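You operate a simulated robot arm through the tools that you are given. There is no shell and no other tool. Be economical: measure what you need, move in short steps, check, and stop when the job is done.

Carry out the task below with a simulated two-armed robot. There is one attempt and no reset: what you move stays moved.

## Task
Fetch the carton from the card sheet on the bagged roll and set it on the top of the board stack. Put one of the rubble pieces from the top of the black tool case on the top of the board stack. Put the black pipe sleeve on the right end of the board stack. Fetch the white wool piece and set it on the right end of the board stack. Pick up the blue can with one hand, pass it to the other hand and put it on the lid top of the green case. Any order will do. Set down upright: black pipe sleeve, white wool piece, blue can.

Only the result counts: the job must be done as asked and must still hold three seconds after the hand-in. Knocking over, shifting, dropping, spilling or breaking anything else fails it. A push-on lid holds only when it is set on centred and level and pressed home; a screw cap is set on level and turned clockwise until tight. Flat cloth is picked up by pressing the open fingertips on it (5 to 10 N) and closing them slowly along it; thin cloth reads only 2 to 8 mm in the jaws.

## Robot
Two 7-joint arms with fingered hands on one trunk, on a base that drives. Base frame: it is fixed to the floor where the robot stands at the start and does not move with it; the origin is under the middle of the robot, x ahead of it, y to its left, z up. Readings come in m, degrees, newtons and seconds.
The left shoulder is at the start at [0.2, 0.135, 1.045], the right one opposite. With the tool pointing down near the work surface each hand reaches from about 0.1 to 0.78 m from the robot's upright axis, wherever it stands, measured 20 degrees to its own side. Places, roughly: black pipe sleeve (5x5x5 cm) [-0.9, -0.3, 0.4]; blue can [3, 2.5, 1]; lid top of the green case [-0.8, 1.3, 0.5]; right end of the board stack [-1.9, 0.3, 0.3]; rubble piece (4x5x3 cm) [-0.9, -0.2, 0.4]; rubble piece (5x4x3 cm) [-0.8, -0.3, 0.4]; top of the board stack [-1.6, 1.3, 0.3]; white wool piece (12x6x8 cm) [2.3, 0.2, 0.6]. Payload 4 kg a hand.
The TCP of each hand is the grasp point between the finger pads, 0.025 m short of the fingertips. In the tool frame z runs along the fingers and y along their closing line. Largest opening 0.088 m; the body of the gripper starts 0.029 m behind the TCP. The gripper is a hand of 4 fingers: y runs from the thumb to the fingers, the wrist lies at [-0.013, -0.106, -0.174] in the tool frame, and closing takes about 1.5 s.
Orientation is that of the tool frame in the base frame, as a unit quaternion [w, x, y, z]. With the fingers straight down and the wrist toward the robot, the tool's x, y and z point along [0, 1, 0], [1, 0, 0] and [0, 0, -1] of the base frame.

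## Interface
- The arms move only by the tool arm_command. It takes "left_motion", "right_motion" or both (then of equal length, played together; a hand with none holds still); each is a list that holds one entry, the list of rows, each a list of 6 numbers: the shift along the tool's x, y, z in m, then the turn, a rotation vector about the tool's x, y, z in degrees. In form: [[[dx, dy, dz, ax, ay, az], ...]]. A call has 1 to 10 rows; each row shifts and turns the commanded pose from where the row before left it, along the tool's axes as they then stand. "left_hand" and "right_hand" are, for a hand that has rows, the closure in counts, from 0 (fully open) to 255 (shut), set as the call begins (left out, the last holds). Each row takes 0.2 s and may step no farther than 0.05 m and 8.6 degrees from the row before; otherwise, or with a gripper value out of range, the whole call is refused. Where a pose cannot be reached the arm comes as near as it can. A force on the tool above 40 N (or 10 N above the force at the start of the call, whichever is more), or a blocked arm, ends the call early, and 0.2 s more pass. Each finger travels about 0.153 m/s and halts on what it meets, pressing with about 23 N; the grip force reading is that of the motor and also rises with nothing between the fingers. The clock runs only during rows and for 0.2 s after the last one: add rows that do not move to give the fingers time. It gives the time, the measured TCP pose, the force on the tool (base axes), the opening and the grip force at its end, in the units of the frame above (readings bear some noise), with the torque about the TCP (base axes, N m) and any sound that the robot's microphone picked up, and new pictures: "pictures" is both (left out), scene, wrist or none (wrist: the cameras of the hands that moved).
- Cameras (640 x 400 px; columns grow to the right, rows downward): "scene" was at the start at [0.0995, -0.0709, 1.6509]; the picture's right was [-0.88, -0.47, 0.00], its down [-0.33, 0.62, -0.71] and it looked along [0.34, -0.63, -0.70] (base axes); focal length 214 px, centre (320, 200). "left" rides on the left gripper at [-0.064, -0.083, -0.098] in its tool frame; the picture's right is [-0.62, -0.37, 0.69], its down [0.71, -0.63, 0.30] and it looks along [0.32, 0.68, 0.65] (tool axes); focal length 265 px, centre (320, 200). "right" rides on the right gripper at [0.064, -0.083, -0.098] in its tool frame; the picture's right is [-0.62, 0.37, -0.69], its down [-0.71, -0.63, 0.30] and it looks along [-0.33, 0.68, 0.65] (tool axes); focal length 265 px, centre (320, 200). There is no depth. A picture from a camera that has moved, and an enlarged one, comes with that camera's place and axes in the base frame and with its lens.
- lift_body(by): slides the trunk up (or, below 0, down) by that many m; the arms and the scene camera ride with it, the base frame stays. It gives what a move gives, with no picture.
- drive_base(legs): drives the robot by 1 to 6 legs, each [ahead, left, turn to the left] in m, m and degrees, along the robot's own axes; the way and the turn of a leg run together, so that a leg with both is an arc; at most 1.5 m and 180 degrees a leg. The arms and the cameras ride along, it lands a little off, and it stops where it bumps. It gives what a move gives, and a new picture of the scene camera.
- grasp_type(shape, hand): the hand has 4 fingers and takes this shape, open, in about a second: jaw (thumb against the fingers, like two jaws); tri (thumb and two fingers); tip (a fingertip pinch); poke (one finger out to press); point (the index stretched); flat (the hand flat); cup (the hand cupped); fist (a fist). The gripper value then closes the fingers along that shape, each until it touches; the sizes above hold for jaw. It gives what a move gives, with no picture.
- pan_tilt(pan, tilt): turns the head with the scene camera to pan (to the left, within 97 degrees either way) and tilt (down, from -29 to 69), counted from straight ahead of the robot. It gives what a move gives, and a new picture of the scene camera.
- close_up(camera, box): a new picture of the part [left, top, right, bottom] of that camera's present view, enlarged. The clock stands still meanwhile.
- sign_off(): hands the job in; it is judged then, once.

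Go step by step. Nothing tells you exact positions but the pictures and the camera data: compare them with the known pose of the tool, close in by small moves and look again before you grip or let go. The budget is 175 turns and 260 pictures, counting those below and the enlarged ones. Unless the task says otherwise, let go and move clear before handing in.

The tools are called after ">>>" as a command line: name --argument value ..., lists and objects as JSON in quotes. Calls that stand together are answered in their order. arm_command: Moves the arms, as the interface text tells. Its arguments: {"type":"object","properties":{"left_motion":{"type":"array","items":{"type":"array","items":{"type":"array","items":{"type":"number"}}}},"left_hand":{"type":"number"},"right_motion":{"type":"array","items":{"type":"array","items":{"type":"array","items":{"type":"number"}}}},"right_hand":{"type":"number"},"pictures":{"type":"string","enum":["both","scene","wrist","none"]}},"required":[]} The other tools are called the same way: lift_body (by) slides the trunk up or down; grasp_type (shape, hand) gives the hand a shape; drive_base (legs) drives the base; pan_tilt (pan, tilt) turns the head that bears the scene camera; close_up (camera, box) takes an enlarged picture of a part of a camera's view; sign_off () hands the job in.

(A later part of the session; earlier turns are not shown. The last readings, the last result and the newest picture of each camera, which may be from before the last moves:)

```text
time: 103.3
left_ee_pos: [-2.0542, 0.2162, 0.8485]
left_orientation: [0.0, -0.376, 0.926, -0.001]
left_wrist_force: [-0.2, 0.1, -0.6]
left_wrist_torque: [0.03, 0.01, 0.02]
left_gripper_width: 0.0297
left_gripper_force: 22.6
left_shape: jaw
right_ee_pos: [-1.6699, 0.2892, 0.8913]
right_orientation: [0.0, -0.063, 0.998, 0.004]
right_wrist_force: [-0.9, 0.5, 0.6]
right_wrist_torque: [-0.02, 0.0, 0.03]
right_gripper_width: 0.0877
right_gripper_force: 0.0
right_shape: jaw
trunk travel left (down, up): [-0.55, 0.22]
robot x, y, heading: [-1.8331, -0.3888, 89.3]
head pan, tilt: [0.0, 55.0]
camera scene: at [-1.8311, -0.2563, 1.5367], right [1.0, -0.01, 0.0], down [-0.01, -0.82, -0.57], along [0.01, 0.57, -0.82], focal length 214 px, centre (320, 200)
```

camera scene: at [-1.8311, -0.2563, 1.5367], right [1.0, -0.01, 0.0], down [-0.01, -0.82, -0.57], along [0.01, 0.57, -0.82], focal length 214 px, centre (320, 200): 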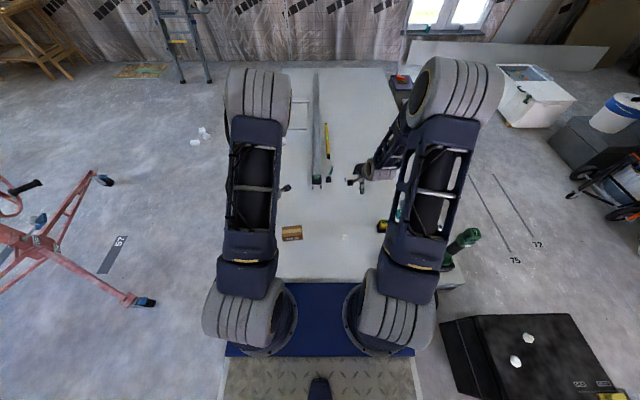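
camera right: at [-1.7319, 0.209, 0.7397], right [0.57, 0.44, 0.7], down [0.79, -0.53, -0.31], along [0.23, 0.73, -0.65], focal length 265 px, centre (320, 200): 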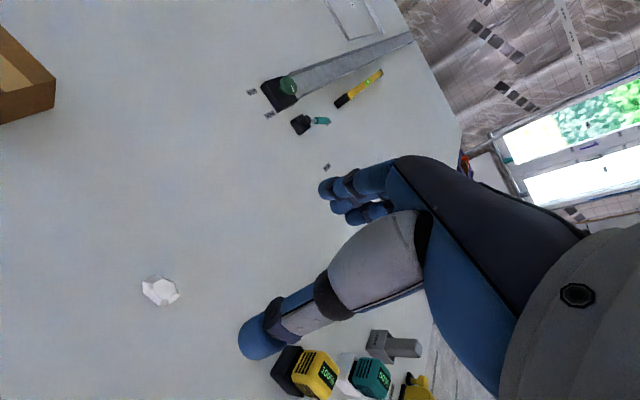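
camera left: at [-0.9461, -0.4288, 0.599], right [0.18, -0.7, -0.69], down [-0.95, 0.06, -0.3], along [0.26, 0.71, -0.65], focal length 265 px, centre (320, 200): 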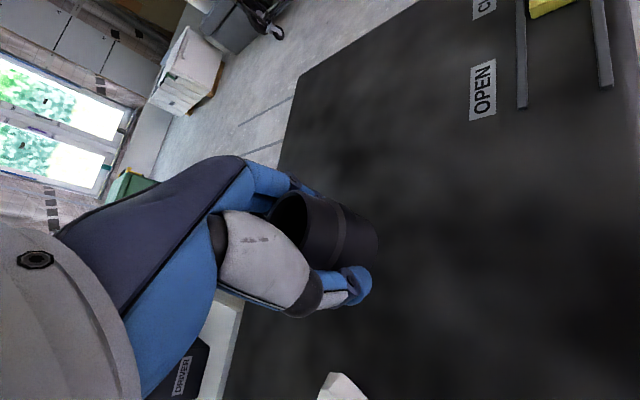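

>>> arm_command --left_motion '[[[-0.0238, -0.029, 0, 0, 0, 0], [-0.0238, -0.029, 0, 0, 0, 0], [-0.0238, -0.029, 0, 0, 0, 0], [-0.0238, -0.029, 0, 0, 0, 0], [-0.0238, -0.029, 0, 0, 0, 0], [-0.0238, -0.029, 0, 0, 0, 0]]]' --right_motion '[[[-0.02, -0.02, -0.03, 0, 0, 0], [-0.02, -0.02, -0.03, 0, 0, 0], [-0.02, -0.02, -0.03, 0, 0, 0], [-0.02, -0.02, -0.03, 0, 0, 0], [-0.02, -0.02, -0.03, 0, 0, 0], [0, 0, 0, 0, 0, 0]]]' --pictures "none"

>>> lift_body --by -0.3

>>> arm_command --left_motion '[[[0, 0, 0.04, 0, 0, 0], [0, 0, 0.04, 0, 0, 0]]]' --pictures "both"

```text
time: 104.7
left_ee_pos: [-1.8309, 0.1919, 0.8486]
left_orientation: [-0.001, -0.376, 0.927, 0.0]
left_wrist_force: [0.7, -0.4, -0.6]
left_wrist_torque: [0.01, 0.0, 0.01]
left_gripper_width: 0.0293
left_gripper_force: 23.0
left_shape: jaw
right_ee_pos: [-1.5582, 0.1994, 1.042]
right_orientation: [0.001, -0.064, 0.998, 0.004]
right_wrist_force: [-0.5, 0.0, 0.6]
right_wrist_torque: [0.0, -0.01, 0.03]
right_gripper_width: 0.0877
right_gripper_force: 0.1
right_shape: jaw
trunk travel left (down, up): [-0.55, 0.22]
robot x, y, heading: [-1.832, -0.39, 89.2]
head pan, tilt: [0.0, 55.0]
```

```text
time: 107.7
left_ee_pos: [-1.8294, 0.1909, 0.5484]
left_orientation: [0.001, -0.376, 0.926, 0.0]
left_wrist_force: [0.6, -0.5, -0.2]
left_wrist_torque: [0.01, 0.0, -0.03]
left_gripper_width: 0.0295
left_gripper_force: 22.3
left_shape: jaw
right_ee_pos: [-1.5601, 0.1995, 0.7413]
right_orientation: [0.0, -0.063, 0.998, 0.004]
right_wrist_force: [0.0, 0.2, 0.0]
right_wrist_torque: [0.0, 0.02, 0.01]
right_gripper_width: 0.0876
right_gripper_force: 0.1
right_shape: jaw
trunk travel left (down, up): [-0.25, 0.52]
robot x, y, heading: [-1.8372, -0.3885, 88.9]
head pan, tilt: [0.0, 55.0]
```

```text
time: 108.3
left_ee_pos: [-1.8287, 0.1908, 0.4678]
left_orientation: [0.001, -0.377, 0.926, 0.001]
left_wrist_force: [0.1, 0.4, -0.9]
left_wrist_torque: [-0.04, 0.0, 0.01]
left_gripper_width: 0.0292
left_gripper_force: 23.7
left_shape: jaw
right_ee_pos: [-1.5576, 0.2003, 0.7409]
right_orientation: [0.001, -0.063, 0.998, 0.005]
right_wrist_force: [0.4, 0.5, 0.6]
right_wrist_torque: [0.0, 0.03, -0.03]
right_gripper_width: 0.0878
right_gripper_force: 0.0
right_shape: jaw
trunk travel left (down, up): [-0.25, 0.52]
robot x, y, heading: [-1.8333, -0.3888, 89.2]
head pan, tilt: [0.0, 55.0]
camera scene: at [-1.831, -0.2565, 1.2368], right [1.0, -0.01, 0.0], down [-0.01, -0.82, -0.57], along [0.01, 0.57, -0.82], focal length 214 px, centre (320, 200)
camera left: at [-1.7254, 0.1777, 0.567], right [0.7, 0.17, -0.69], down [-0.07, -0.95, -0.31], along [-0.71, 0.26, -0.65], focal length 265 px, centre (320, 200)
```

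scene: 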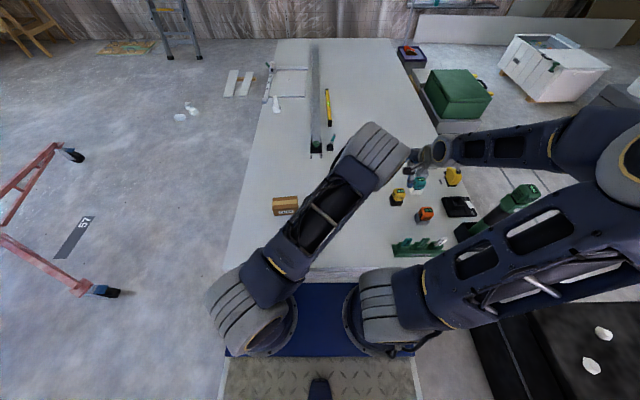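
left: 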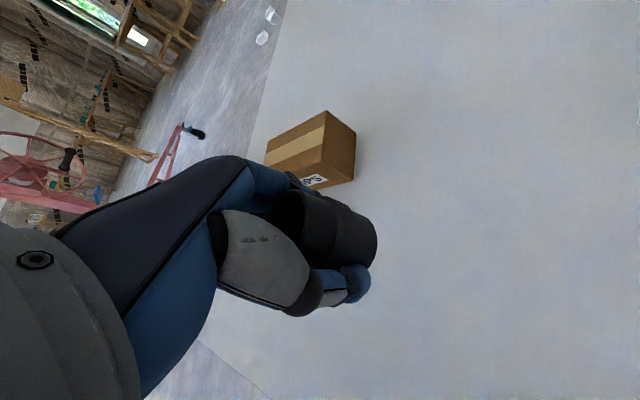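

>>> arm_command --left_motion '[[[0, 0, 0.04, 0, 0, 0], [0, 0, 0.04, 0, 0, 0], [0, 0, 0.012, 0, 0, 0], [0, 0, 0.004, 0, 0, 0], [0, 0, 0.004, 0, 0, 0]]]' --pictures "wrist"

```text
time: 109.5
left_ee_pos: [-1.8296, 0.1908, 0.3692]
left_orientation: [0.0, -0.377, 0.926, 0.0]
left_wrist_force: [0.6, -0.8, -0.9]
left_wrist_torque: [0.0, 0.02, 0.0]
left_gripper_width: 0.0294
left_gripper_force: 23.7
left_shape: jaw
right_ee_pos: [-1.5596, 0.199, 0.7404]
right_orientation: [0.0, -0.063, 0.998, 0.004]
right_wrist_force: [-0.5, 0.0, -0.7]
right_wrist_torque: [0.01, 0.0, 0.0]
right_gripper_width: 0.0876
right_gripper_force: 0.0
right_shape: jaw
trunk travel left (down, up): [-0.25, 0.52]
robot x, y, heading: [-1.8378, -0.39, 89.2]
head pan, tilt: [0.0, 55.0]
camera left: at [-1.7255, 0.1771, 0.466], right [0.7, 0.17, -0.69], down [-0.07, -0.95, -0.3], along [-0.71, 0.26, -0.65], focal length 265 px, centre (320, 200)
```

left: 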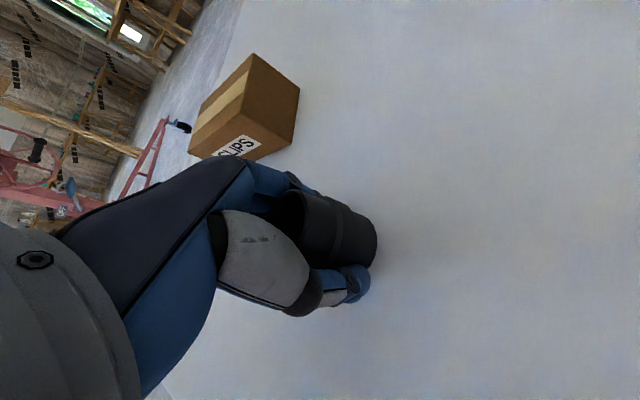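

>>> arm_command --left_motion '[[[0, 0, 0.003, 0, 0, 0], [0, 0, 0.003, 0, 0, 0], [0, 0, 0.002, 0, 0, 0]]]' --pictures "none"

```text
time: 110.3
left_ee_pos: [-1.8309, 0.1911, 0.3611]
left_orientation: [0.0, -0.376, 0.927, -0.001]
left_wrist_force: [-0.7, -0.2, 0.1]
left_wrist_torque: [0.03, -0.03, 0.03]
left_gripper_width: 0.0291
left_gripper_force: 23.0
left_shape: jaw
right_ee_pos: [-1.5585, 0.2006, 0.7416]
right_orientation: [0.0, -0.063, 0.998, 0.004]
right_wrist_force: [0.4, -1.1, -1.0]
right_wrist_torque: [0.04, 0.01, -0.01]
right_gripper_width: 0.0877
right_gripper_force: 0.0
right_shape: jaw
trunk travel left (down, up): [-0.25, 0.52]
robot x, y, heading: [-1.8326, -0.3918, 89.3]
head pan, tilt: [0.0, 55.0]
```

>>> arm_command --left_motion '[[[0, 0, 0.002, 0, 0, 0], [0, 0, 0.002, 0, 0, 0], [0, 0, 0.001, 0, 0, 0]]]' --pictures "none"

```text
time: 111.1
left_ee_pos: [-1.8303, 0.1917, 0.3571]
left_orientation: [0.0, -0.377, 0.926, 0.002]
left_wrist_force: [0.9, -1.3, 21.2]
left_wrist_torque: [0.11, 0.14, 0.0]
left_gripper_width: 0.0305
left_gripper_force: 23.2
left_shape: jaw
right_ee_pos: [-1.5586, 0.1995, 0.741]
right_orientation: [0.0, -0.062, 0.998, 0.004]
right_wrist_force: [0.1, 0.7, 0.0]
right_wrist_torque: [-0.02, -0.02, 0.02]
right_gripper_width: 0.0877
right_gripper_force: 0.1
right_shape: jaw
trunk travel left (down, up): [-0.25, 0.52]
robot x, y, heading: [-1.8346, -0.3894, 89.4]
head pan, tilt: [0.0, 55.0]
```

Contact. Ease up 1 mm, open, then raise straight up.

>>> arm_command --left_motion '[[[0, 0, -0.001, 0, 0, 0], [0, 0, 0, 0, 0, 0], [0, 0, 0, 0, 0, 0], [0, 0, 0, 0, 0, 0], [0, 0, -0.03, 0, 0, 0], [0, 0, -0.04, 0, 0, 0], [0, 0, -0.04, 0, 0, 0], [0, 0, -0.04, 0, 0, 0]]]' --left_hand 0 --pictures "wrist"

```text
time: 112.9
left_ee_pos: [-1.8293, 0.191, 0.5072]
left_orientation: [0.0, -0.376, 0.926, 0.0]
left_wrist_force: [-1.1, 0.2, -0.3]
left_wrist_torque: [0.01, 0.03, 0.0]
left_gripper_width: 0.0872
left_gripper_force: 0.0
left_shape: jaw
right_ee_pos: [-1.5587, 0.1993, 0.7415]
right_orientation: [-0.001, -0.063, 0.998, 0.005]
right_wrist_force: [0.9, 0.4, 0.0]
right_wrist_torque: [0.04, 0.04, 0.01]
right_gripper_width: 0.0876
right_gripper_force: 0.3
right_shape: jaw
trunk travel left (down, up): [-0.25, 0.52]
robot x, y, heading: [-1.8385, -0.3878, 89.3]
head pan, tilt: [0.0, 55.0]
camera left: at [-1.7255, 0.1773, 0.6048], right [0.7, 0.17, -0.69], down [-0.07, -0.95, -0.3], along [-0.71, 0.26, -0.65], focal length 265 px, centre (320, 200)
```

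left: 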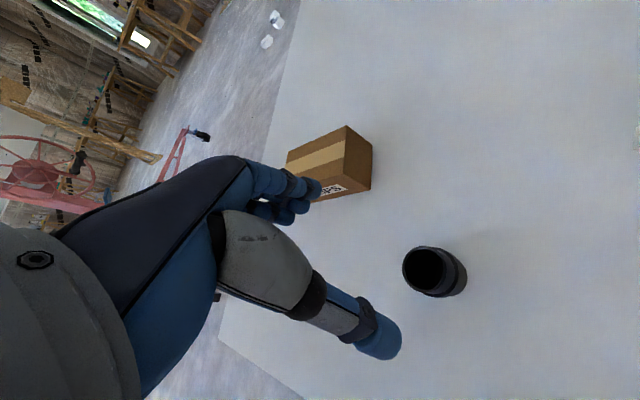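

Sleeve stands upright. Next the wool and can, to the east beyond the rolls: raise the trunk, tuck hands and back away to survey.

>>> arm_command --left_motion '[[[0, -0.02, -0.04, 0, 0, 7.6], [0, -0.02, -0.04, 0, 0, 7.6], [0, -0.02, -0.04, 0, 0, 7.6], [0, -0.02, -0.04, 0, 0, 7.6], [0, -0.02, -0.04, 0, 0, 7.6]]]' --pictures "none"

>>> lift_body --by 0.4

>>> drive_base --legs '[[-0.65, 0, 0], [0, 0, -90]]'

>>> pan_tilt --pan 0 --tilt 20

```text
time: 114.1
left_ee_pos: [-1.7826, 0.1043, 0.7065]
left_orientation: [0.0, -0.054, 0.999, 0.0]
left_wrist_force: [0.2, 0.6, -0.1]
left_wrist_torque: [0.0, -0.01, 0.02]
left_gripper_width: 0.0879
left_gripper_force: 0.2
left_shape: jaw
right_ee_pos: [-1.5579, 0.1999, 0.7405]
right_orientation: [0.0, -0.062, 0.998, 0.004]
right_wrist_force: [0.3, 0.4, -0.2]
right_wrist_torque: [0.04, 0.01, 0.02]
right_gripper_width: 0.0878
right_gripper_force: 0.0
right_shape: jaw
trunk travel left (down, up): [-0.25, 0.52]
robot x, y, heading: [-1.8336, -0.3877, 89.2]
head pan, tilt: [0.0, 55.0]
```

```text
time: 117.9
left_ee_pos: [-1.7829, 0.1059, 1.1071]
left_orientation: [0.0, -0.054, 0.999, 0.0]
left_wrist_force: [0.0, -0.1, 0.0]
left_wrist_torque: [0.02, 0.01, -0.02]
left_gripper_width: 0.0877
left_gripper_force: 0.0
left_shape: jaw
right_ee_pos: [-1.5585, 0.2005, 1.1402]
right_orientation: [0.0, -0.063, 0.998, 0.005]
right_wrist_force: [-0.2, 0.7, 0.4]
right_wrist_torque: [0.03, 0.0, 0.0]
right_gripper_width: 0.0878
right_gripper_force: 0.0
right_shape: jaw
trunk travel left (down, up): [-0.65, 0.12]
robot x, y, heading: [-1.8377, -0.3892, 89.2]
head pan, tilt: [0.0, 55.0]
```

```text
time: 125.4
left_ee_pos: [-1.3465, -1.0883, 1.107]
left_orientation: [0.0, 0.665, 0.747, 0.0]
left_wrist_force: [0.3, 0.1, -0.2]
left_wrist_torque: [0.01, -0.02, 0.02]
left_gripper_width: 0.0877
left_gripper_force: 0.0
left_shape: jaw
right_ee_pos: [-1.2499, -1.3123, 1.1415]
right_orientation: [0.003, 0.658, 0.753, 0.003]
right_wrist_force: [0.0, -0.3, 0.2]
right_wrist_torque: [0.03, -0.03, 0.01]
right_gripper_width: 0.0878
right_gripper_force: 0.1
right_shape: jaw
trunk travel left (down, up): [-0.65, 0.12]
robot x, y, heading: [-1.8404, -1.0397, -0.2]
head pan, tilt: [0.0, 55.0]
camera scene: at [-1.7089, -1.0416, 1.6367], right [-0.01, -1.0, 0.0], down [-0.82, 0.0, -0.57], along [0.57, 0.0, -0.82], focal length 214 px, centre (320, 200)
```

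scene: 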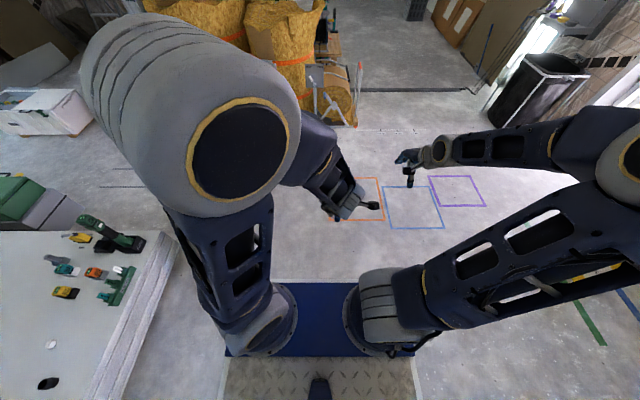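

```text
time: 126.4
left_ee_pos: [-1.3459, -1.0897, 1.1067]
left_orientation: [0.001, 0.664, 0.748, 0.0]
left_wrist_force: [0.6, -0.2, -0.4]
left_wrist_torque: [0.01, 0.0, 0.03]
left_gripper_width: 0.0876
left_gripper_force: 0.0
left_shape: jaw
right_ee_pos: [-1.2492, -1.3118, 1.1415]
right_orientation: [0.003, 0.658, 0.753, 0.004]
right_wrist_force: [0.5, 0.0, -0.9]
right_wrist_torque: [-0.01, 0.0, -0.03]
right_gripper_width: 0.0878
right_gripper_force: 0.1
right_shape: jaw
trunk travel left (down, up): [-0.65, 0.12]
robot x, y, heading: [-1.844, -1.04, -0.4]
head pan, tilt: [0.0, 20.0]
camera scene: at [-1.6879, -1.0417, 1.6888], right [-0.01, -1.0, 0.0], down [-0.34, 0.0, -0.94], along [0.94, -0.01, -0.34], focal length 214 px, centre (320, 200)
```

scene: 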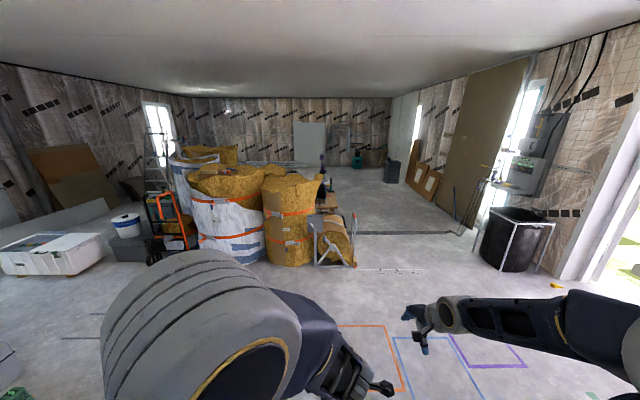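

Corridor south of the rolls is open (y between −1.5 and −3). Drive along it.

>>> drive_base --legs '[[0, -1.1, 0], [1.5, 0, 0], [0.7, 0, 0]]'

>>> pan_tilt --pan 25 --tilt 25

```text
time: 142.4
left_ee_pos: [0.8372, -2.2195, 1.1055]
left_orientation: [-0.001, 0.669, 0.743, -0.001]
left_wrist_force: [0.0, 0.5, -0.3]
left_wrist_torque: [0.0, 0.0, 0.01]
left_gripper_width: 0.0877
left_gripper_force: 0.1
left_shape: jaw
right_ee_pos: [0.9323, -2.4436, 1.1408]
right_orientation: [0.003, 0.664, 0.748, 0.002]
right_wrist_force: [0.1, -0.2, 0.7]
right_wrist_torque: [0.03, 0.01, 0.01]
right_gripper_width: 0.0877
right_gripper_force: 0.0
right_shape: jaw
trunk travel left (down, up): [-0.65, 0.12]
robot x, y, heading: [0.3433, -2.1617, -1.2]
head pan, tilt: [0.0, 20.0]
camera scene: at [0.4964, -2.1678, 1.6888], right [-0.02, -1.0, 0.0], down [-0.34, 0.01, -0.94], along [0.94, -0.02, -0.34], focal length 214 px, centre (320, 200)
```

scene: 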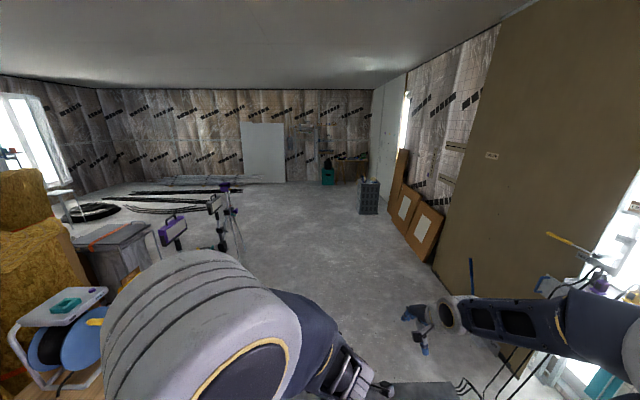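

```text
time: 143.3
left_ee_pos: [0.8374, -2.22, 1.1065]
left_orientation: [0.0, 0.669, 0.743, 0.0]
left_wrist_force: [0.1, 0.8, -0.1]
left_wrist_torque: [-0.02, -0.01, -0.02]
left_gripper_width: 0.0875
left_gripper_force: 0.0
left_shape: jaw
right_ee_pos: [0.9308, -2.4438, 1.1411]
right_orientation: [0.003, 0.664, 0.748, 0.004]
right_wrist_force: [0.3, 1.1, 0.2]
right_wrist_torque: [0.03, 0.01, 0.04]
right_gripper_width: 0.0878
right_gripper_force: 0.0
right_shape: jaw
trunk travel left (down, up): [-0.65, 0.12]
robot x, y, heading: [0.3437, -2.1662, -0.9]
head pan, tilt: [25.0, 25.0]
camera scene: at [0.4875, -2.1288, 1.6808], right [0.4, -0.91, 0.0], down [-0.39, -0.17, -0.91], along [0.83, 0.37, -0.42], focal length 214 px, centre (320, 200)
```

scene: 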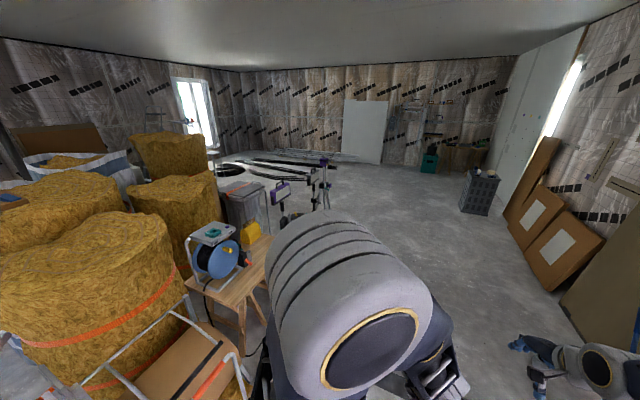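

>>> close_up --camera "scene" --box '[120, 80, 360, 250]'

>>> pan_tilt --pan 45 --tilt 35

```text
2.35 times, centred on (240, 165) of scene
camera zoom: at [0.4875, -2.1288, 1.6808], right [0.4, -0.91, 0.0], down [-0.39, -0.17, -0.91], along [0.83, 0.37, -0.42], focal length 505 px, centre (508, 282)
```

zoom: 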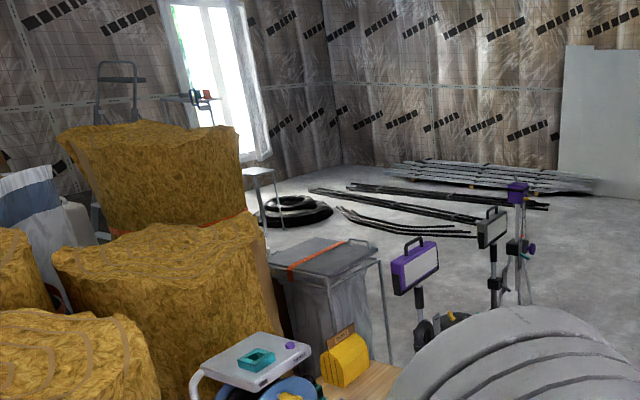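

```text
time: 144.1
left_ee_pos: [0.8382, -2.22, 1.1067]
left_orientation: [0.0, 0.669, 0.743, 0.0]
left_wrist_force: [0.2, -0.1, -0.1]
left_wrist_torque: [0.0, 0.03, 0.02]
left_gripper_width: 0.0877
left_gripper_force: 0.0
left_shape: jaw
right_ee_pos: [0.9294, -2.4438, 1.1401]
right_orientation: [0.003, 0.664, 0.748, 0.004]
right_wrist_force: [0.1, 0.2, -0.3]
right_wrist_torque: [-0.01, -0.02, -0.01]
right_gripper_width: 0.0879
right_gripper_force: 0.0
right_shape: jaw
trunk travel left (down, up): [-0.65, 0.12]
robot x, y, heading: [0.3439, -2.1647, -1.0]
head pan, tilt: [45.0, 35.0]
camera scene: at [0.4667, -2.105, 1.665], right [0.69, -0.72, 0.0], down [-0.41, -0.4, -0.82], along [0.59, 0.57, -0.57], focal length 214 px, centre (320, 200)
```

scene: 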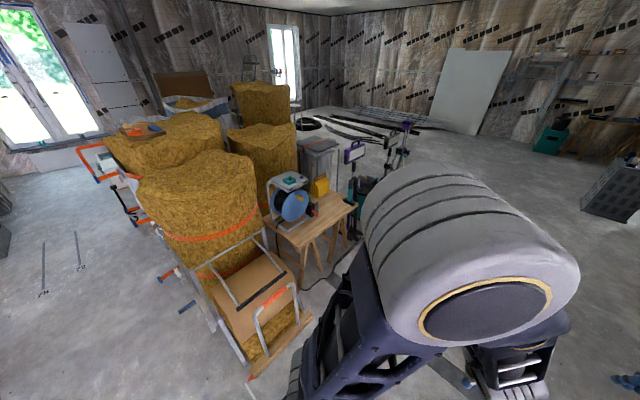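

>>> drive_base --legs '[[1.4, 0, 0]]'

>>> pan_tilt --pan 60 --tilt 25

```text
time: 151.1
left_ee_pos: [2.2331, -2.2304, 1.1058]
left_orientation: [0.0, 0.665, 0.747, 0.0]
left_wrist_force: [0.2, -0.4, -0.4]
left_wrist_torque: [0.04, -0.03, 0.03]
left_gripper_width: 0.0876
left_gripper_force: 0.0
left_shape: jaw
right_ee_pos: [2.3312, -2.4524, 1.1415]
right_orientation: [0.003, 0.658, 0.753, 0.003]
right_wrist_force: [0.9, -0.1, -0.1]
right_wrist_torque: [0.0, 0.0, 0.03]
right_gripper_width: 0.0875
right_gripper_force: 0.1
right_shape: jaw
trunk travel left (down, up): [-0.65, 0.12]
robot x, y, heading: [1.7365, -2.1838, -0.2]
head pan, tilt: [45.0, 35.0]
camera scene: at [1.8618, -2.1201, 1.665], right [0.7, -0.71, 0.0], down [-0.41, -0.4, -0.82], along [0.58, 0.58, -0.57], focal length 214 px, centre (320, 200)
```

scene: 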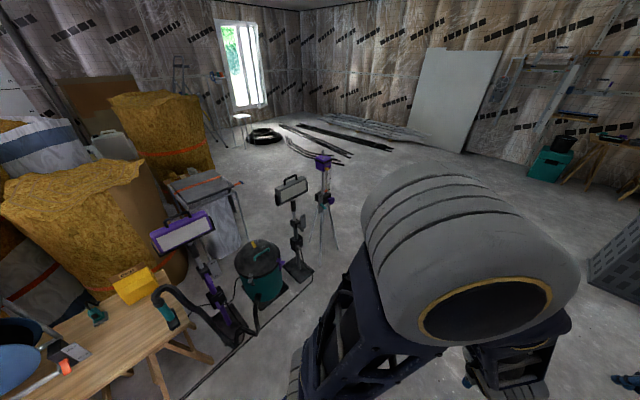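

```text
time: 151.8
left_ee_pos: [2.2338, -2.2294, 1.1063]
left_orientation: [0.0, 0.665, 0.747, 0.0]
left_wrist_force: [-0.2, -1.1, 0.1]
left_wrist_torque: [0.01, 0.0, -0.03]
left_gripper_width: 0.0877
left_gripper_force: 0.0
left_shape: jaw
right_ee_pos: [2.3303, -2.4535, 1.1416]
right_orientation: [0.002, 0.658, 0.753, 0.003]
right_wrist_force: [-0.2, -0.6, -0.1]
right_wrist_torque: [0.0, 0.03, 0.01]
right_gripper_width: 0.0878
right_gripper_force: 0.1
right_shape: jaw
trunk travel left (down, up): [-0.65, 0.12]
robot x, y, heading: [1.7394, -2.1835, -0.1]
head pan, tilt: [60.0, 25.0]
camera scene: at [1.8457, -2.1025, 1.6807], right [0.86, -0.51, 0.0], down [-0.21, -0.37, -0.91], along [0.46, 0.78, -0.42], focal length 214 px, centre (320, 200)
```

scene: 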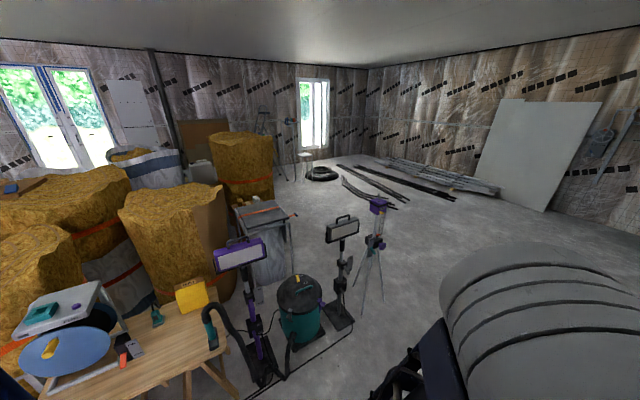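

>>> close_up --camera "scene" --box '[190, 80, 400, 300]'

```text
1.82 times, centred on (295, 190) of scene
camera zoom: at [1.8457, -2.1025, 1.6807], right [0.86, -0.51, 0.0], down [-0.21, -0.37, -0.91], along [0.46, 0.78, -0.42], focal length 390 px, centre (366, 218)
```

zoom: 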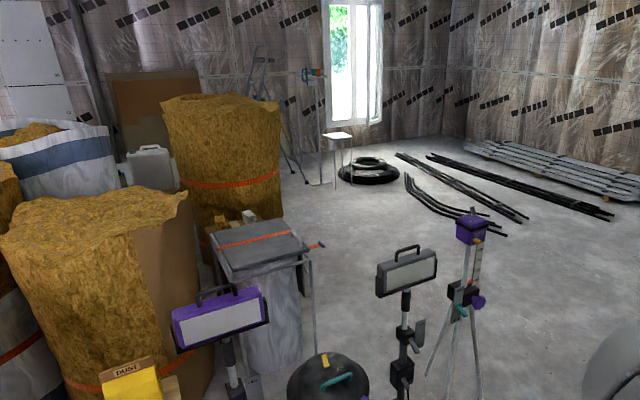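

The wool seems to lie behind the grey bin; the can near the stepladder further north. I go round the lamps on the east side.

>>> drive_base --legs '[[1.5, 0, 0], [0.6, 0, 0], [0, 0, 90], [0.9, 0, 0]]'

>>> pan_tilt --pan 45 --tilt 25

```text
time: 170.5
left_ee_pos: [3.8752, -0.7788, 1.1079]
left_orientation: [0.0, -0.065, 0.998, 0.0]
left_wrist_force: [0.2, 0.2, -0.1]
left_wrist_torque: [-0.01, 0.0, -0.04]
left_gripper_width: 0.0878
left_gripper_force: 0.1
left_shape: jaw
right_ee_pos: [4.0966, -0.6806, 1.1412]
right_orientation: [-0.001, -0.073, 0.997, 0.004]
right_wrist_force: [0.3, -0.5, -0.2]
right_wrist_torque: [-0.01, 0.02, 0.05]
right_gripper_width: 0.0876
right_gripper_force: 0.1
right_shape: jaw
trunk travel left (down, up): [-0.65, 0.12]
robot x, y, heading: [3.8326, -1.2778, 90.1]
head pan, tilt: [60.0, 25.0]
camera scene: at [3.7539, -1.1676, 1.6808], right [0.49, 0.87, 0.0], down [0.37, -0.21, -0.91], along [-0.79, 0.45, -0.42], focal length 214 px, centre (320, 200)
```

scene: 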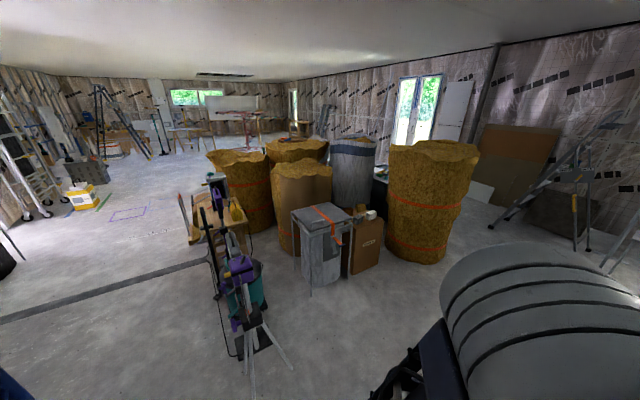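

```text
time: 171.2
left_ee_pos: [3.8745, -0.7784, 1.1068]
left_orientation: [0.0, -0.065, 0.998, 0.0]
left_wrist_force: [0.1, -0.5, -0.3]
left_wrist_torque: [-0.02, 0.01, -0.01]
left_gripper_width: 0.0879
left_gripper_force: 0.0
left_shape: jaw
right_ee_pos: [4.0963, -0.6788, 1.1404]
right_orientation: [0.0, -0.073, 0.997, 0.005]
right_wrist_force: [0.1, -0.8, -1.1]
right_wrist_torque: [0.01, 0.01, 0.01]
right_gripper_width: 0.0877
right_gripper_force: 0.1
right_shape: jaw
trunk travel left (down, up): [-0.65, 0.12]
robot x, y, heading: [3.8353, -1.2723, 90.3]
head pan, tilt: [45.0, 25.0]
camera scene: at [3.7684, -1.1485, 1.6808], right [0.7, 0.71, 0.0], down [0.3, -0.3, -0.91], along [-0.65, 0.64, -0.42], focal length 214 px, centre (320, 200)
```

scene: 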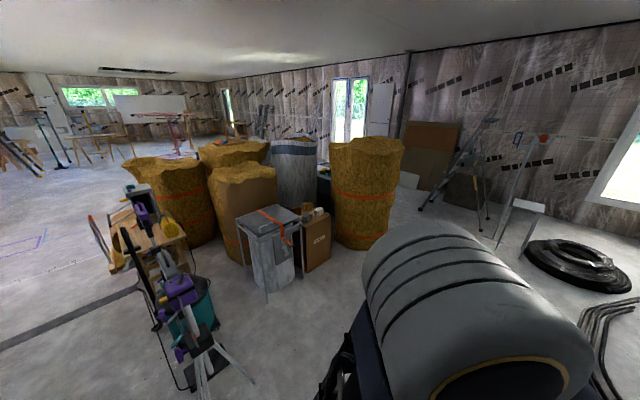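

>>> close_up --camera "scene" --box '[230, 180, 350, 300]'

>>> close_up --camera "scene" --box '[400, 110, 600, 260]'

```text
3.33 times, centred on (290, 240) of scene
camera zoom: at [3.7684, -1.1485, 1.6808], right [0.7, 0.71, 0.0], down [0.3, -0.3, -0.91], along [-0.65, 0.64, -0.42], focal length 715 px, centre (420, 67)
```

zoom: 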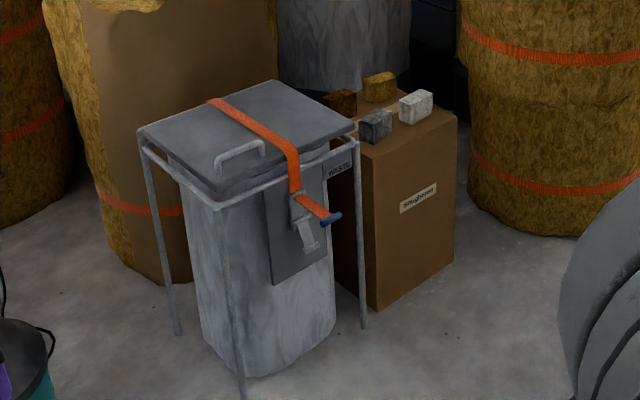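

```text
2.67 times, centred on (500, 185) of scene
camera zoom: at [3.7684, -1.1485, 1.6808], right [0.7, 0.71, 0.0], down [0.3, -0.3, -0.91], along [-0.65, 0.64, -0.42], focal length 572 px, centre (-160, 240)
```

zoom: 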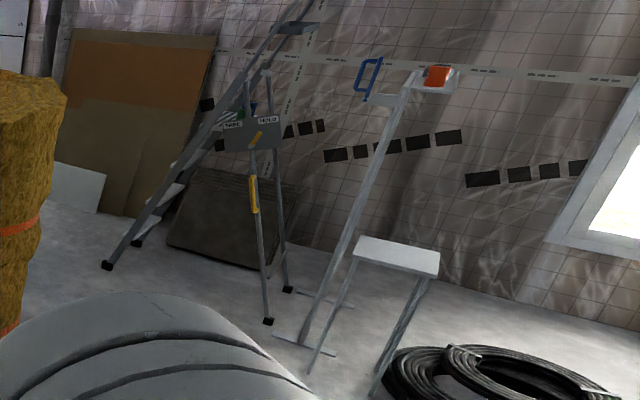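

White wool sits on a brown box at about [2.33, 0.25], east face of the box at x≈2.42. The ladder platform further north probably holds the can. Drive to face the box from the east.

>>> drive_base --legs '[[1.5, 0, 0], [0, 0, 90], [0.6, 0, 0]]'

>>> pan_tilt --pan 0 --tilt 45

```text
time: 185.5
left_ee_pos: [2.7293, 0.2344, 1.1064]
left_orientation: [0.0, 0.757, -0.653, 0.0]
left_wrist_force: [0.3, -0.1, -0.3]
left_wrist_torque: [-0.01, -0.02, -0.03]
left_gripper_width: 0.0875
left_gripper_force: 0.0
left_shape: jaw
right_ee_pos: [2.6268, 0.4555, 1.1404]
right_orientation: [0.004, 0.763, -0.646, -0.003]
right_wrist_force: [0.2, 1.3, -0.3]
right_wrist_torque: [0.0, 0.01, 0.0]
right_gripper_width: 0.0878
right_gripper_force: 0.1
right_shape: jaw
trunk travel left (down, up): [-0.65, 0.12]
robot x, y, heading: [3.2285, 0.2058, -178.6]
head pan, tilt: [45.0, 25.0]
camera scene: at [3.1037, 0.137, 1.6808], right [-0.72, 0.69, 0.0], down [0.29, 0.31, -0.91], along [-0.62, -0.66, -0.42], focal length 214 px, centre (320, 200)
```

scene: 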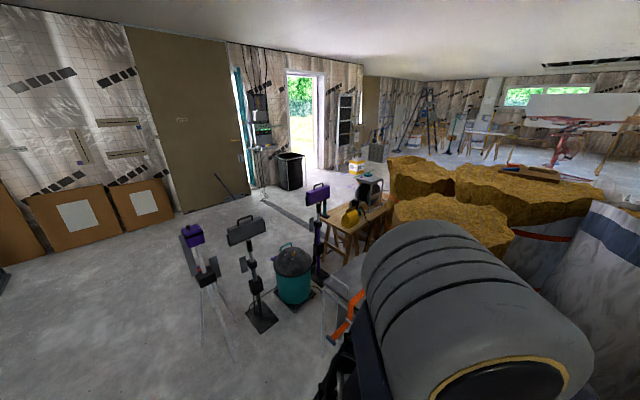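

```text
time: 186.6
left_ee_pos: [2.729, 0.2354, 1.1072]
left_orientation: [0.0, 0.758, -0.653, -0.001]
left_wrist_force: [0.7, 0.1, 0.5]
left_wrist_torque: [-0.01, 0.0, 0.02]
left_gripper_width: 0.0876
left_gripper_force: 0.1
left_shape: jaw
right_ee_pos: [2.6261, 0.4556, 1.1406]
right_orientation: [0.003, 0.763, -0.647, -0.003]
right_wrist_force: [0.3, 0.3, 0.1]
right_wrist_torque: [-0.03, 0.01, -0.02]
right_gripper_width: 0.0875
right_gripper_force: 0.2
right_shape: jaw
trunk travel left (down, up): [-0.65, 0.12]
robot x, y, heading: [3.2262, 0.2052, -178.3]
head pan, tilt: [0.0, 45.0]
camera scene: at [3.0858, 0.2017, 1.6502], right [-0.03, 1.0, 0.0], down [0.71, 0.02, -0.71], along [-0.71, -0.02, -0.71], focal length 214 px, centre (320, 200)
```

scene: 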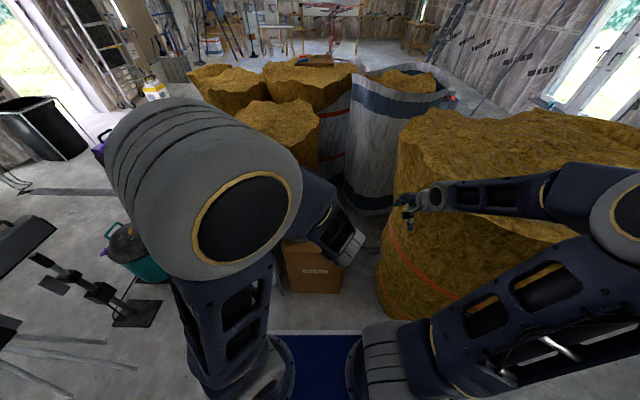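

The tall roll on the north side is near my right arm, so I raise that arm and use the left hand for the wool.

>>> arm_command --right_motion '[[[0.007, -0.019, -0.04, 0, 0, 0], [0.007, -0.019, -0.04, 0, 0, 0], [0.007, -0.019, -0.04, 0, 0, 0], [0.007, -0.019, -0.04, 0, 0, 0], [0.007, -0.019, -0.04, 0, 0, 0]]]' --left_motion '[[[0, 0.02, 0, 0, 0, 0], [0, 0.04, 0, 0, 0, 0], [0, 0.04, 0, 0, 0, 0], [0, 0.04, 0, 0, 0, 0], [0, 0, 0, 0, 0, 0]]]' --pictures "both"

```text
time: 187.8
left_ee_pos: [2.5921, 0.2164, 1.1051]
left_orientation: [0.001, 0.758, -0.653, 0.001]
left_wrist_force: [-0.2, -0.4, 0.0]
left_wrist_torque: [-0.01, -0.01, 0.02]
left_gripper_width: 0.0874
left_gripper_force: 0.0
left_shape: jaw
right_ee_pos: [2.728, 0.436, 1.3402]
right_orientation: [0.003, 0.763, -0.647, -0.003]
right_wrist_force: [0.5, 0.5, 0.2]
right_wrist_torque: [-0.03, 0.01, -0.02]
right_gripper_width: 0.0877
right_gripper_force: 0.1
right_shape: jaw
trunk travel left (down, up): [-0.65, 0.12]
robot x, y, heading: [3.2268, 0.2033, -178.6]
head pan, tilt: [0.0, 45.0]
camera scene: at [3.0857, 0.2016, 1.6501], right [-0.03, 1.0, 0.0], down [0.71, 0.02, -0.71], along [-0.71, -0.02, -0.71], focal length 214 px, centre (320, 200)
camera right: at [2.821, 0.3867, 1.4379], right [-0.46, 0.55, 0.7], down [0.5, 0.81, -0.31], along [-0.73, 0.21, -0.65], focal length 265 px, centre (320, 200)
camera left: at [2.6638, 0.2926, 1.2035], right [0.27, 0.67, -0.69], down [0.73, -0.61, -0.3], along [-0.63, -0.42, -0.65], focal length 265 px, centre (320, 200)
```

scene: 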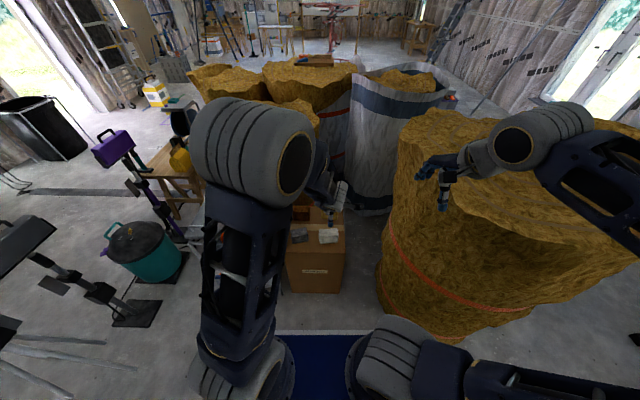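
right: 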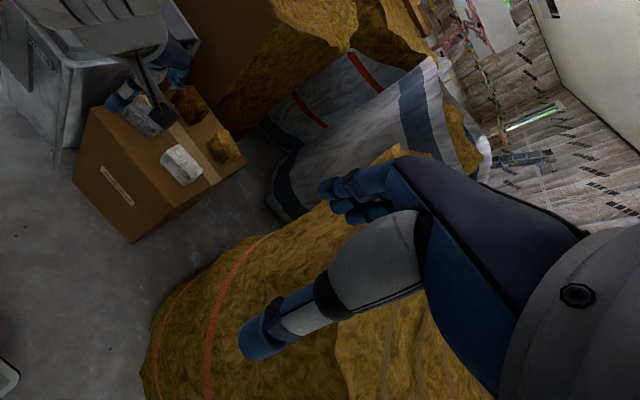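
left: 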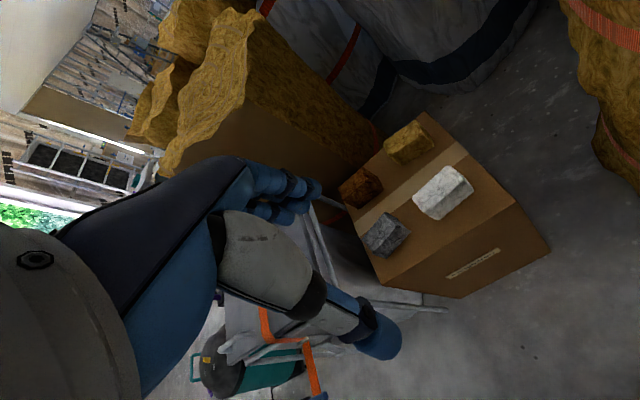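

Wool is at about [2.32,0.23,0.58]. Advance 0.3 m and bring the left hand above it.

>>> drive_base --legs '[[0.3, 0, -1.5]]'

>>> arm_command --left_motion '[[[0, 0, 0.05, 0, 0, 0], [0, 0, 0.05, 0, 0, 0], [0, 0, 0.05, 0, 0, 0], [0, 0, 0.05, 0, 0, 0], [0, 0, 0.05, 0, 0, 0], [0, 0, 0.05, 0, 0, 6], [0, 0, 0.02, 0, 0, 6]]]' --pictures "wrist"

```text
time: 189.8
left_ee_pos: [2.294, 0.2283, 1.1059]
left_orientation: [0.0, 0.75, -0.662, 0.0]
left_wrist_force: [-0.8, -0.5, 0.9]
left_wrist_torque: [0.0, -0.02, 0.0]
left_gripper_width: 0.0878
left_gripper_force: 0.1
left_shape: jaw
right_ee_pos: [2.4325, 0.4448, 1.3405]
right_orientation: [0.004, 0.756, -0.655, -0.002]
right_wrist_force: [0.7, 0.6, 0.3]
right_wrist_torque: [0.0, 0.0, 0.0]
right_gripper_width: 0.0875
right_gripper_force: 0.2
right_shape: jaw
trunk travel left (down, up): [-0.65, 0.12]
robot x, y, heading: [2.9246, 0.1993, -180.0]
head pan, tilt: [0.0, 45.0]
camera scene: at [2.7857, 0.2012, 1.6502], right [0.0, 1.0, 0.0], down [0.71, 0.0, -0.71], along [-0.71, 0.0, -0.71], focal length 214 px, centre (320, 200)
```

scene: 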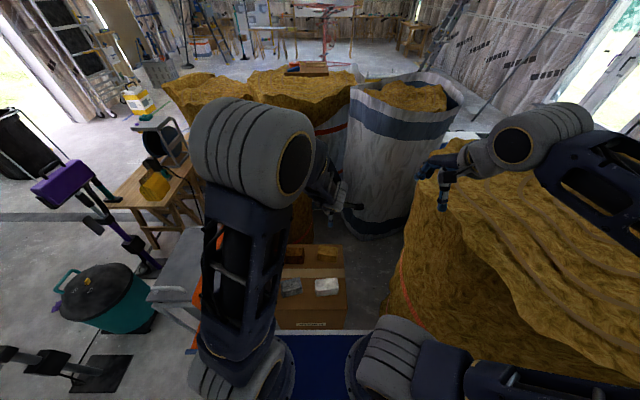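

```text
time: 191.4
left_ee_pos: [2.2919, 0.2266, 0.785]
left_orientation: [0.0, -0.675, 0.738, 0.0]
left_wrist_force: [-0.6, -0.5, 0.1]
left_wrist_torque: [-0.03, -0.03, 0.0]
left_gripper_width: 0.0876
left_gripper_force: 0.0
left_shape: jaw
right_ee_pos: [2.4333, 0.4441, 1.3389]
right_orientation: [0.003, 0.756, -0.655, -0.004]
right_wrist_force: [0.4, -1.6, -0.9]
right_wrist_torque: [-0.03, 0.03, 0.0]
right_gripper_width: 0.0877
right_gripper_force: 0.0
right_shape: jaw
trunk travel left (down, up): [-0.65, 0.12]
robot x, y, heading: [2.9283, 0.1997, -179.9]
head pan, tilt: [0.0, 45.0]
camera left: at [2.3795, 0.2845, 0.8829], right [0.42, 0.59, -0.69], down [0.57, -0.77, -0.3], along [-0.71, -0.26, -0.65], focal length 265 px, centre (320, 200)
```

left: 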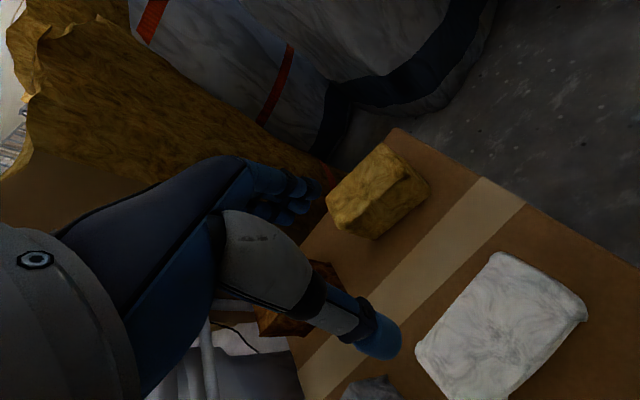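

>>> arm_command --left_motion '[[[-0.002, -0.0485, 0, 0, 0, 0], [0, 0, 0.04, 0, 0, -5], [0, 0, 0.04, 0, 0, -5], [0, 0, 0.025, 0, 0, 0]]]' --pictures "both"

>>> close_up --camera "scene" --box '[260, 190, 390, 340]'

```text
time: 192.4
left_ee_pos: [2.3412, 0.2261, 0.6816]
left_orientation: [0.002, 0.738, -0.675, -0.001]
left_wrist_force: [-0.2, 0.3, 0.2]
left_wrist_torque: [0.0, 0.0, 0.0]
left_gripper_width: 0.0875
left_gripper_force: 0.1
left_shape: jaw
right_ee_pos: [2.4331, 0.4441, 1.3396]
right_orientation: [0.004, 0.755, -0.656, -0.003]
right_wrist_force: [-0.4, 0.3, 0.4]
right_wrist_torque: [0.03, 0.02, 0.0]
right_gripper_width: 0.0876
right_gripper_force: 0.1
right_shape: jaw
trunk travel left (down, up): [-0.65, 0.12]
robot x, y, heading: [2.9234, 0.2018, -180.1]
head pan, tilt: [0.0, 45.0]
camera scene: at [2.7857, 0.2012, 1.6502], right [0.0, 1.0, 0.0], down [0.71, 0.0, -0.71], along [-0.71, 0.0, -0.71], focal length 214 px, centre (320, 200)
camera left: at [2.4174, 0.2982, 0.7788], right [0.31, 0.65, -0.69], down [0.69, -0.66, -0.31], along [-0.65, -0.38, -0.65], focal length 265 px, centre (320, 200)
```

scene: 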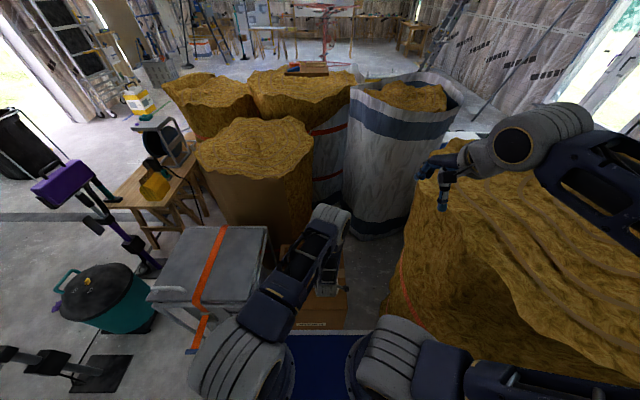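
left: 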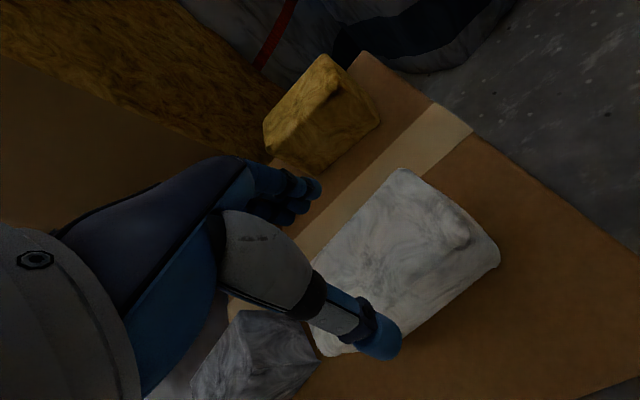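

```text
2.67 times, centred on (325, 265) of scene
camera zoom: at [2.7857, 0.2012, 1.6502], right [0.0, 1.0, 0.0], down [0.71, 0.0, -0.71], along [-0.71, 0.0, -0.71], focal length 572 px, centre (307, 27)
```

zoom: 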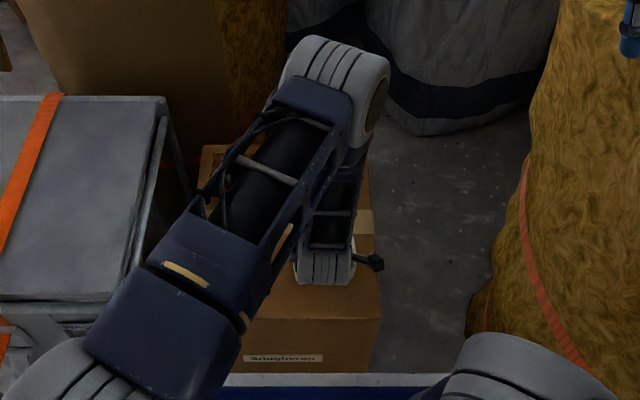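

Wool top is at about z=0.65 and the TCP is centred over it. Descend to grip height.

>>> arm_command --left_motion '[[[0, 0, 0.02, 0, 0, 0], [0, 0, 0.02, 0, 0, 0], [0, 0, 0.013, 0, 0, 0]]]' --pictures "wrist"

```text
time: 193.2
left_ee_pos: [2.3402, 0.2256, 0.6302]
left_orientation: [0.001, 0.738, -0.675, -0.001]
left_wrist_force: [5.6, -0.7, 23.2]
left_wrist_torque: [0.11, -0.2, -0.03]
left_gripper_width: 0.0876
left_gripper_force: 0.0
left_shape: jaw
right_ee_pos: [2.4327, 0.4446, 1.3396]
right_orientation: [0.003, 0.756, -0.655, -0.003]
right_wrist_force: [-0.8, -0.4, 0.2]
right_wrist_torque: [0.01, -0.02, 0.0]
right_gripper_width: 0.0878
right_gripper_force: 0.0
right_shape: jaw
trunk travel left (down, up): [-0.65, 0.12]
robot x, y, heading: [2.9247, 0.2023, -180.0]
head pan, tilt: [0.0, 45.0]
camera left: at [2.4172, 0.2986, 0.7267], right [0.31, 0.65, -0.69], down [0.69, -0.66, -0.31], along [-0.65, -0.38, -0.65], focal length 265 px, centre (320, 200)
```

left: 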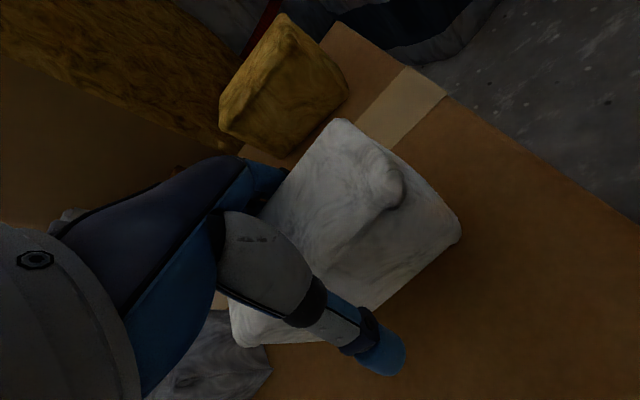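

Palm touches the wool top; ease up slightly and close gently.

>>> arm_command --left_motion '[[[0, 0, -0.006, 0, 0, 0], [0, 0, 0, 0, 0, 0], [0, 0, 0, 0, 0, 0], [0, 0, 0, 0, 0, 0], [0, 0, 0, 0, 0, 0], [0, 0, 0, 0, 0, 0], [0, 0, 0, 0, 0, 0]]]' --left_hand 150 --pictures "wrist"

```text
time: 194.8
left_ee_pos: [2.3405, 0.2256, 0.6342]
left_orientation: [0.0, 0.738, -0.675, 0.001]
left_wrist_force: [-0.3, -0.5, 0.0]
left_wrist_torque: [0.0, -0.04, -0.03]
left_gripper_width: 0.0553
left_gripper_force: 23.6
left_shape: jaw
right_ee_pos: [2.4326, 0.4452, 1.3403]
right_orientation: [0.004, 0.755, -0.656, -0.002]
right_wrist_force: [0.2, -0.2, -0.3]
right_wrist_torque: [-0.03, 0.0, -0.01]
right_gripper_width: 0.0876
right_gripper_force: 0.1
right_shape: jaw
trunk travel left (down, up): [-0.65, 0.12]
robot x, y, heading: [2.9304, 0.2031, -179.7]
head pan, tilt: [0.0, 45.0]
camera left: at [2.4172, 0.298, 0.7315], right [0.31, 0.65, -0.69], down [0.69, -0.66, -0.3], along [-0.65, -0.38, -0.65], focal length 265 px, centre (320, 200)
```

left: 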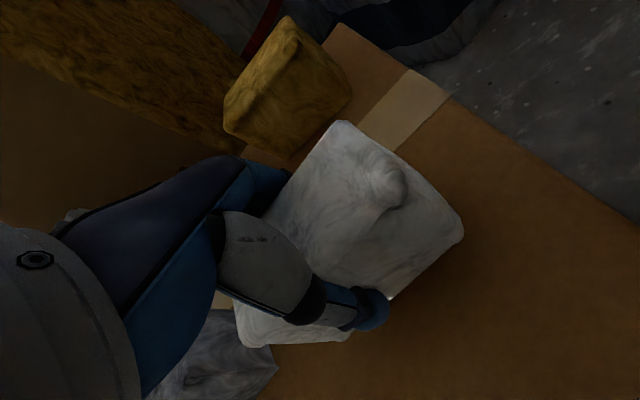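

Gripped (5.5 cm). Lift.

>>> arm_command --left_motion '[[[0, 0, -0.02, 0, 0, 0], [0, 0, -0.04, 0, 0, 0], [0, 0, -0.05, 0, 0, 0], [0, 0, -0.05, 0, 0, 0], [0, 0, -0.05, 0, 0, 0], [0, 0, -0.05, 0, 0, 0], [0, 0, -0.05, 0, 0, 0], [0, 0, -0.05, 0, 0, 0], [0, 0, -0.05, 0, 0, 0]]]' --pictures "wrist"

```text
time: 196.8
left_ee_pos: [2.3401, 0.2249, 1.0454]
left_orientation: [-0.001, 0.737, -0.675, 0.001]
left_wrist_force: [-1.0, 0.4, -0.5]
left_wrist_torque: [-0.03, 0.01, 0.0]
left_gripper_width: 0.0545
left_gripper_force: 23.1
left_shape: jaw
right_ee_pos: [2.4327, 0.4449, 1.34]
right_orientation: [0.003, 0.755, -0.656, -0.002]
right_wrist_force: [-0.6, -0.5, -0.7]
right_wrist_torque: [-0.01, 0.0, -0.01]
right_gripper_width: 0.0877
right_gripper_force: 0.0
right_shape: jaw
trunk travel left (down, up): [-0.65, 0.12]
robot x, y, heading: [2.9277, 0.1979, -179.7]
head pan, tilt: [0.0, 45.0]
camera left: at [2.4171, 0.2972, 1.1423], right [0.31, 0.65, -0.69], down [0.69, -0.66, -0.3], along [-0.65, -0.38, -0.65], focal length 265 px, centre (320, 200)
```

left: 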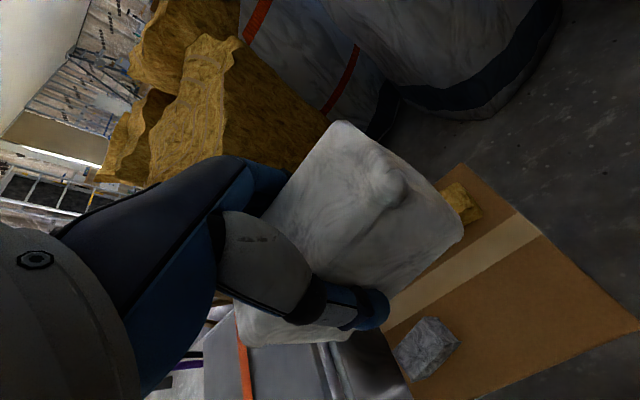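

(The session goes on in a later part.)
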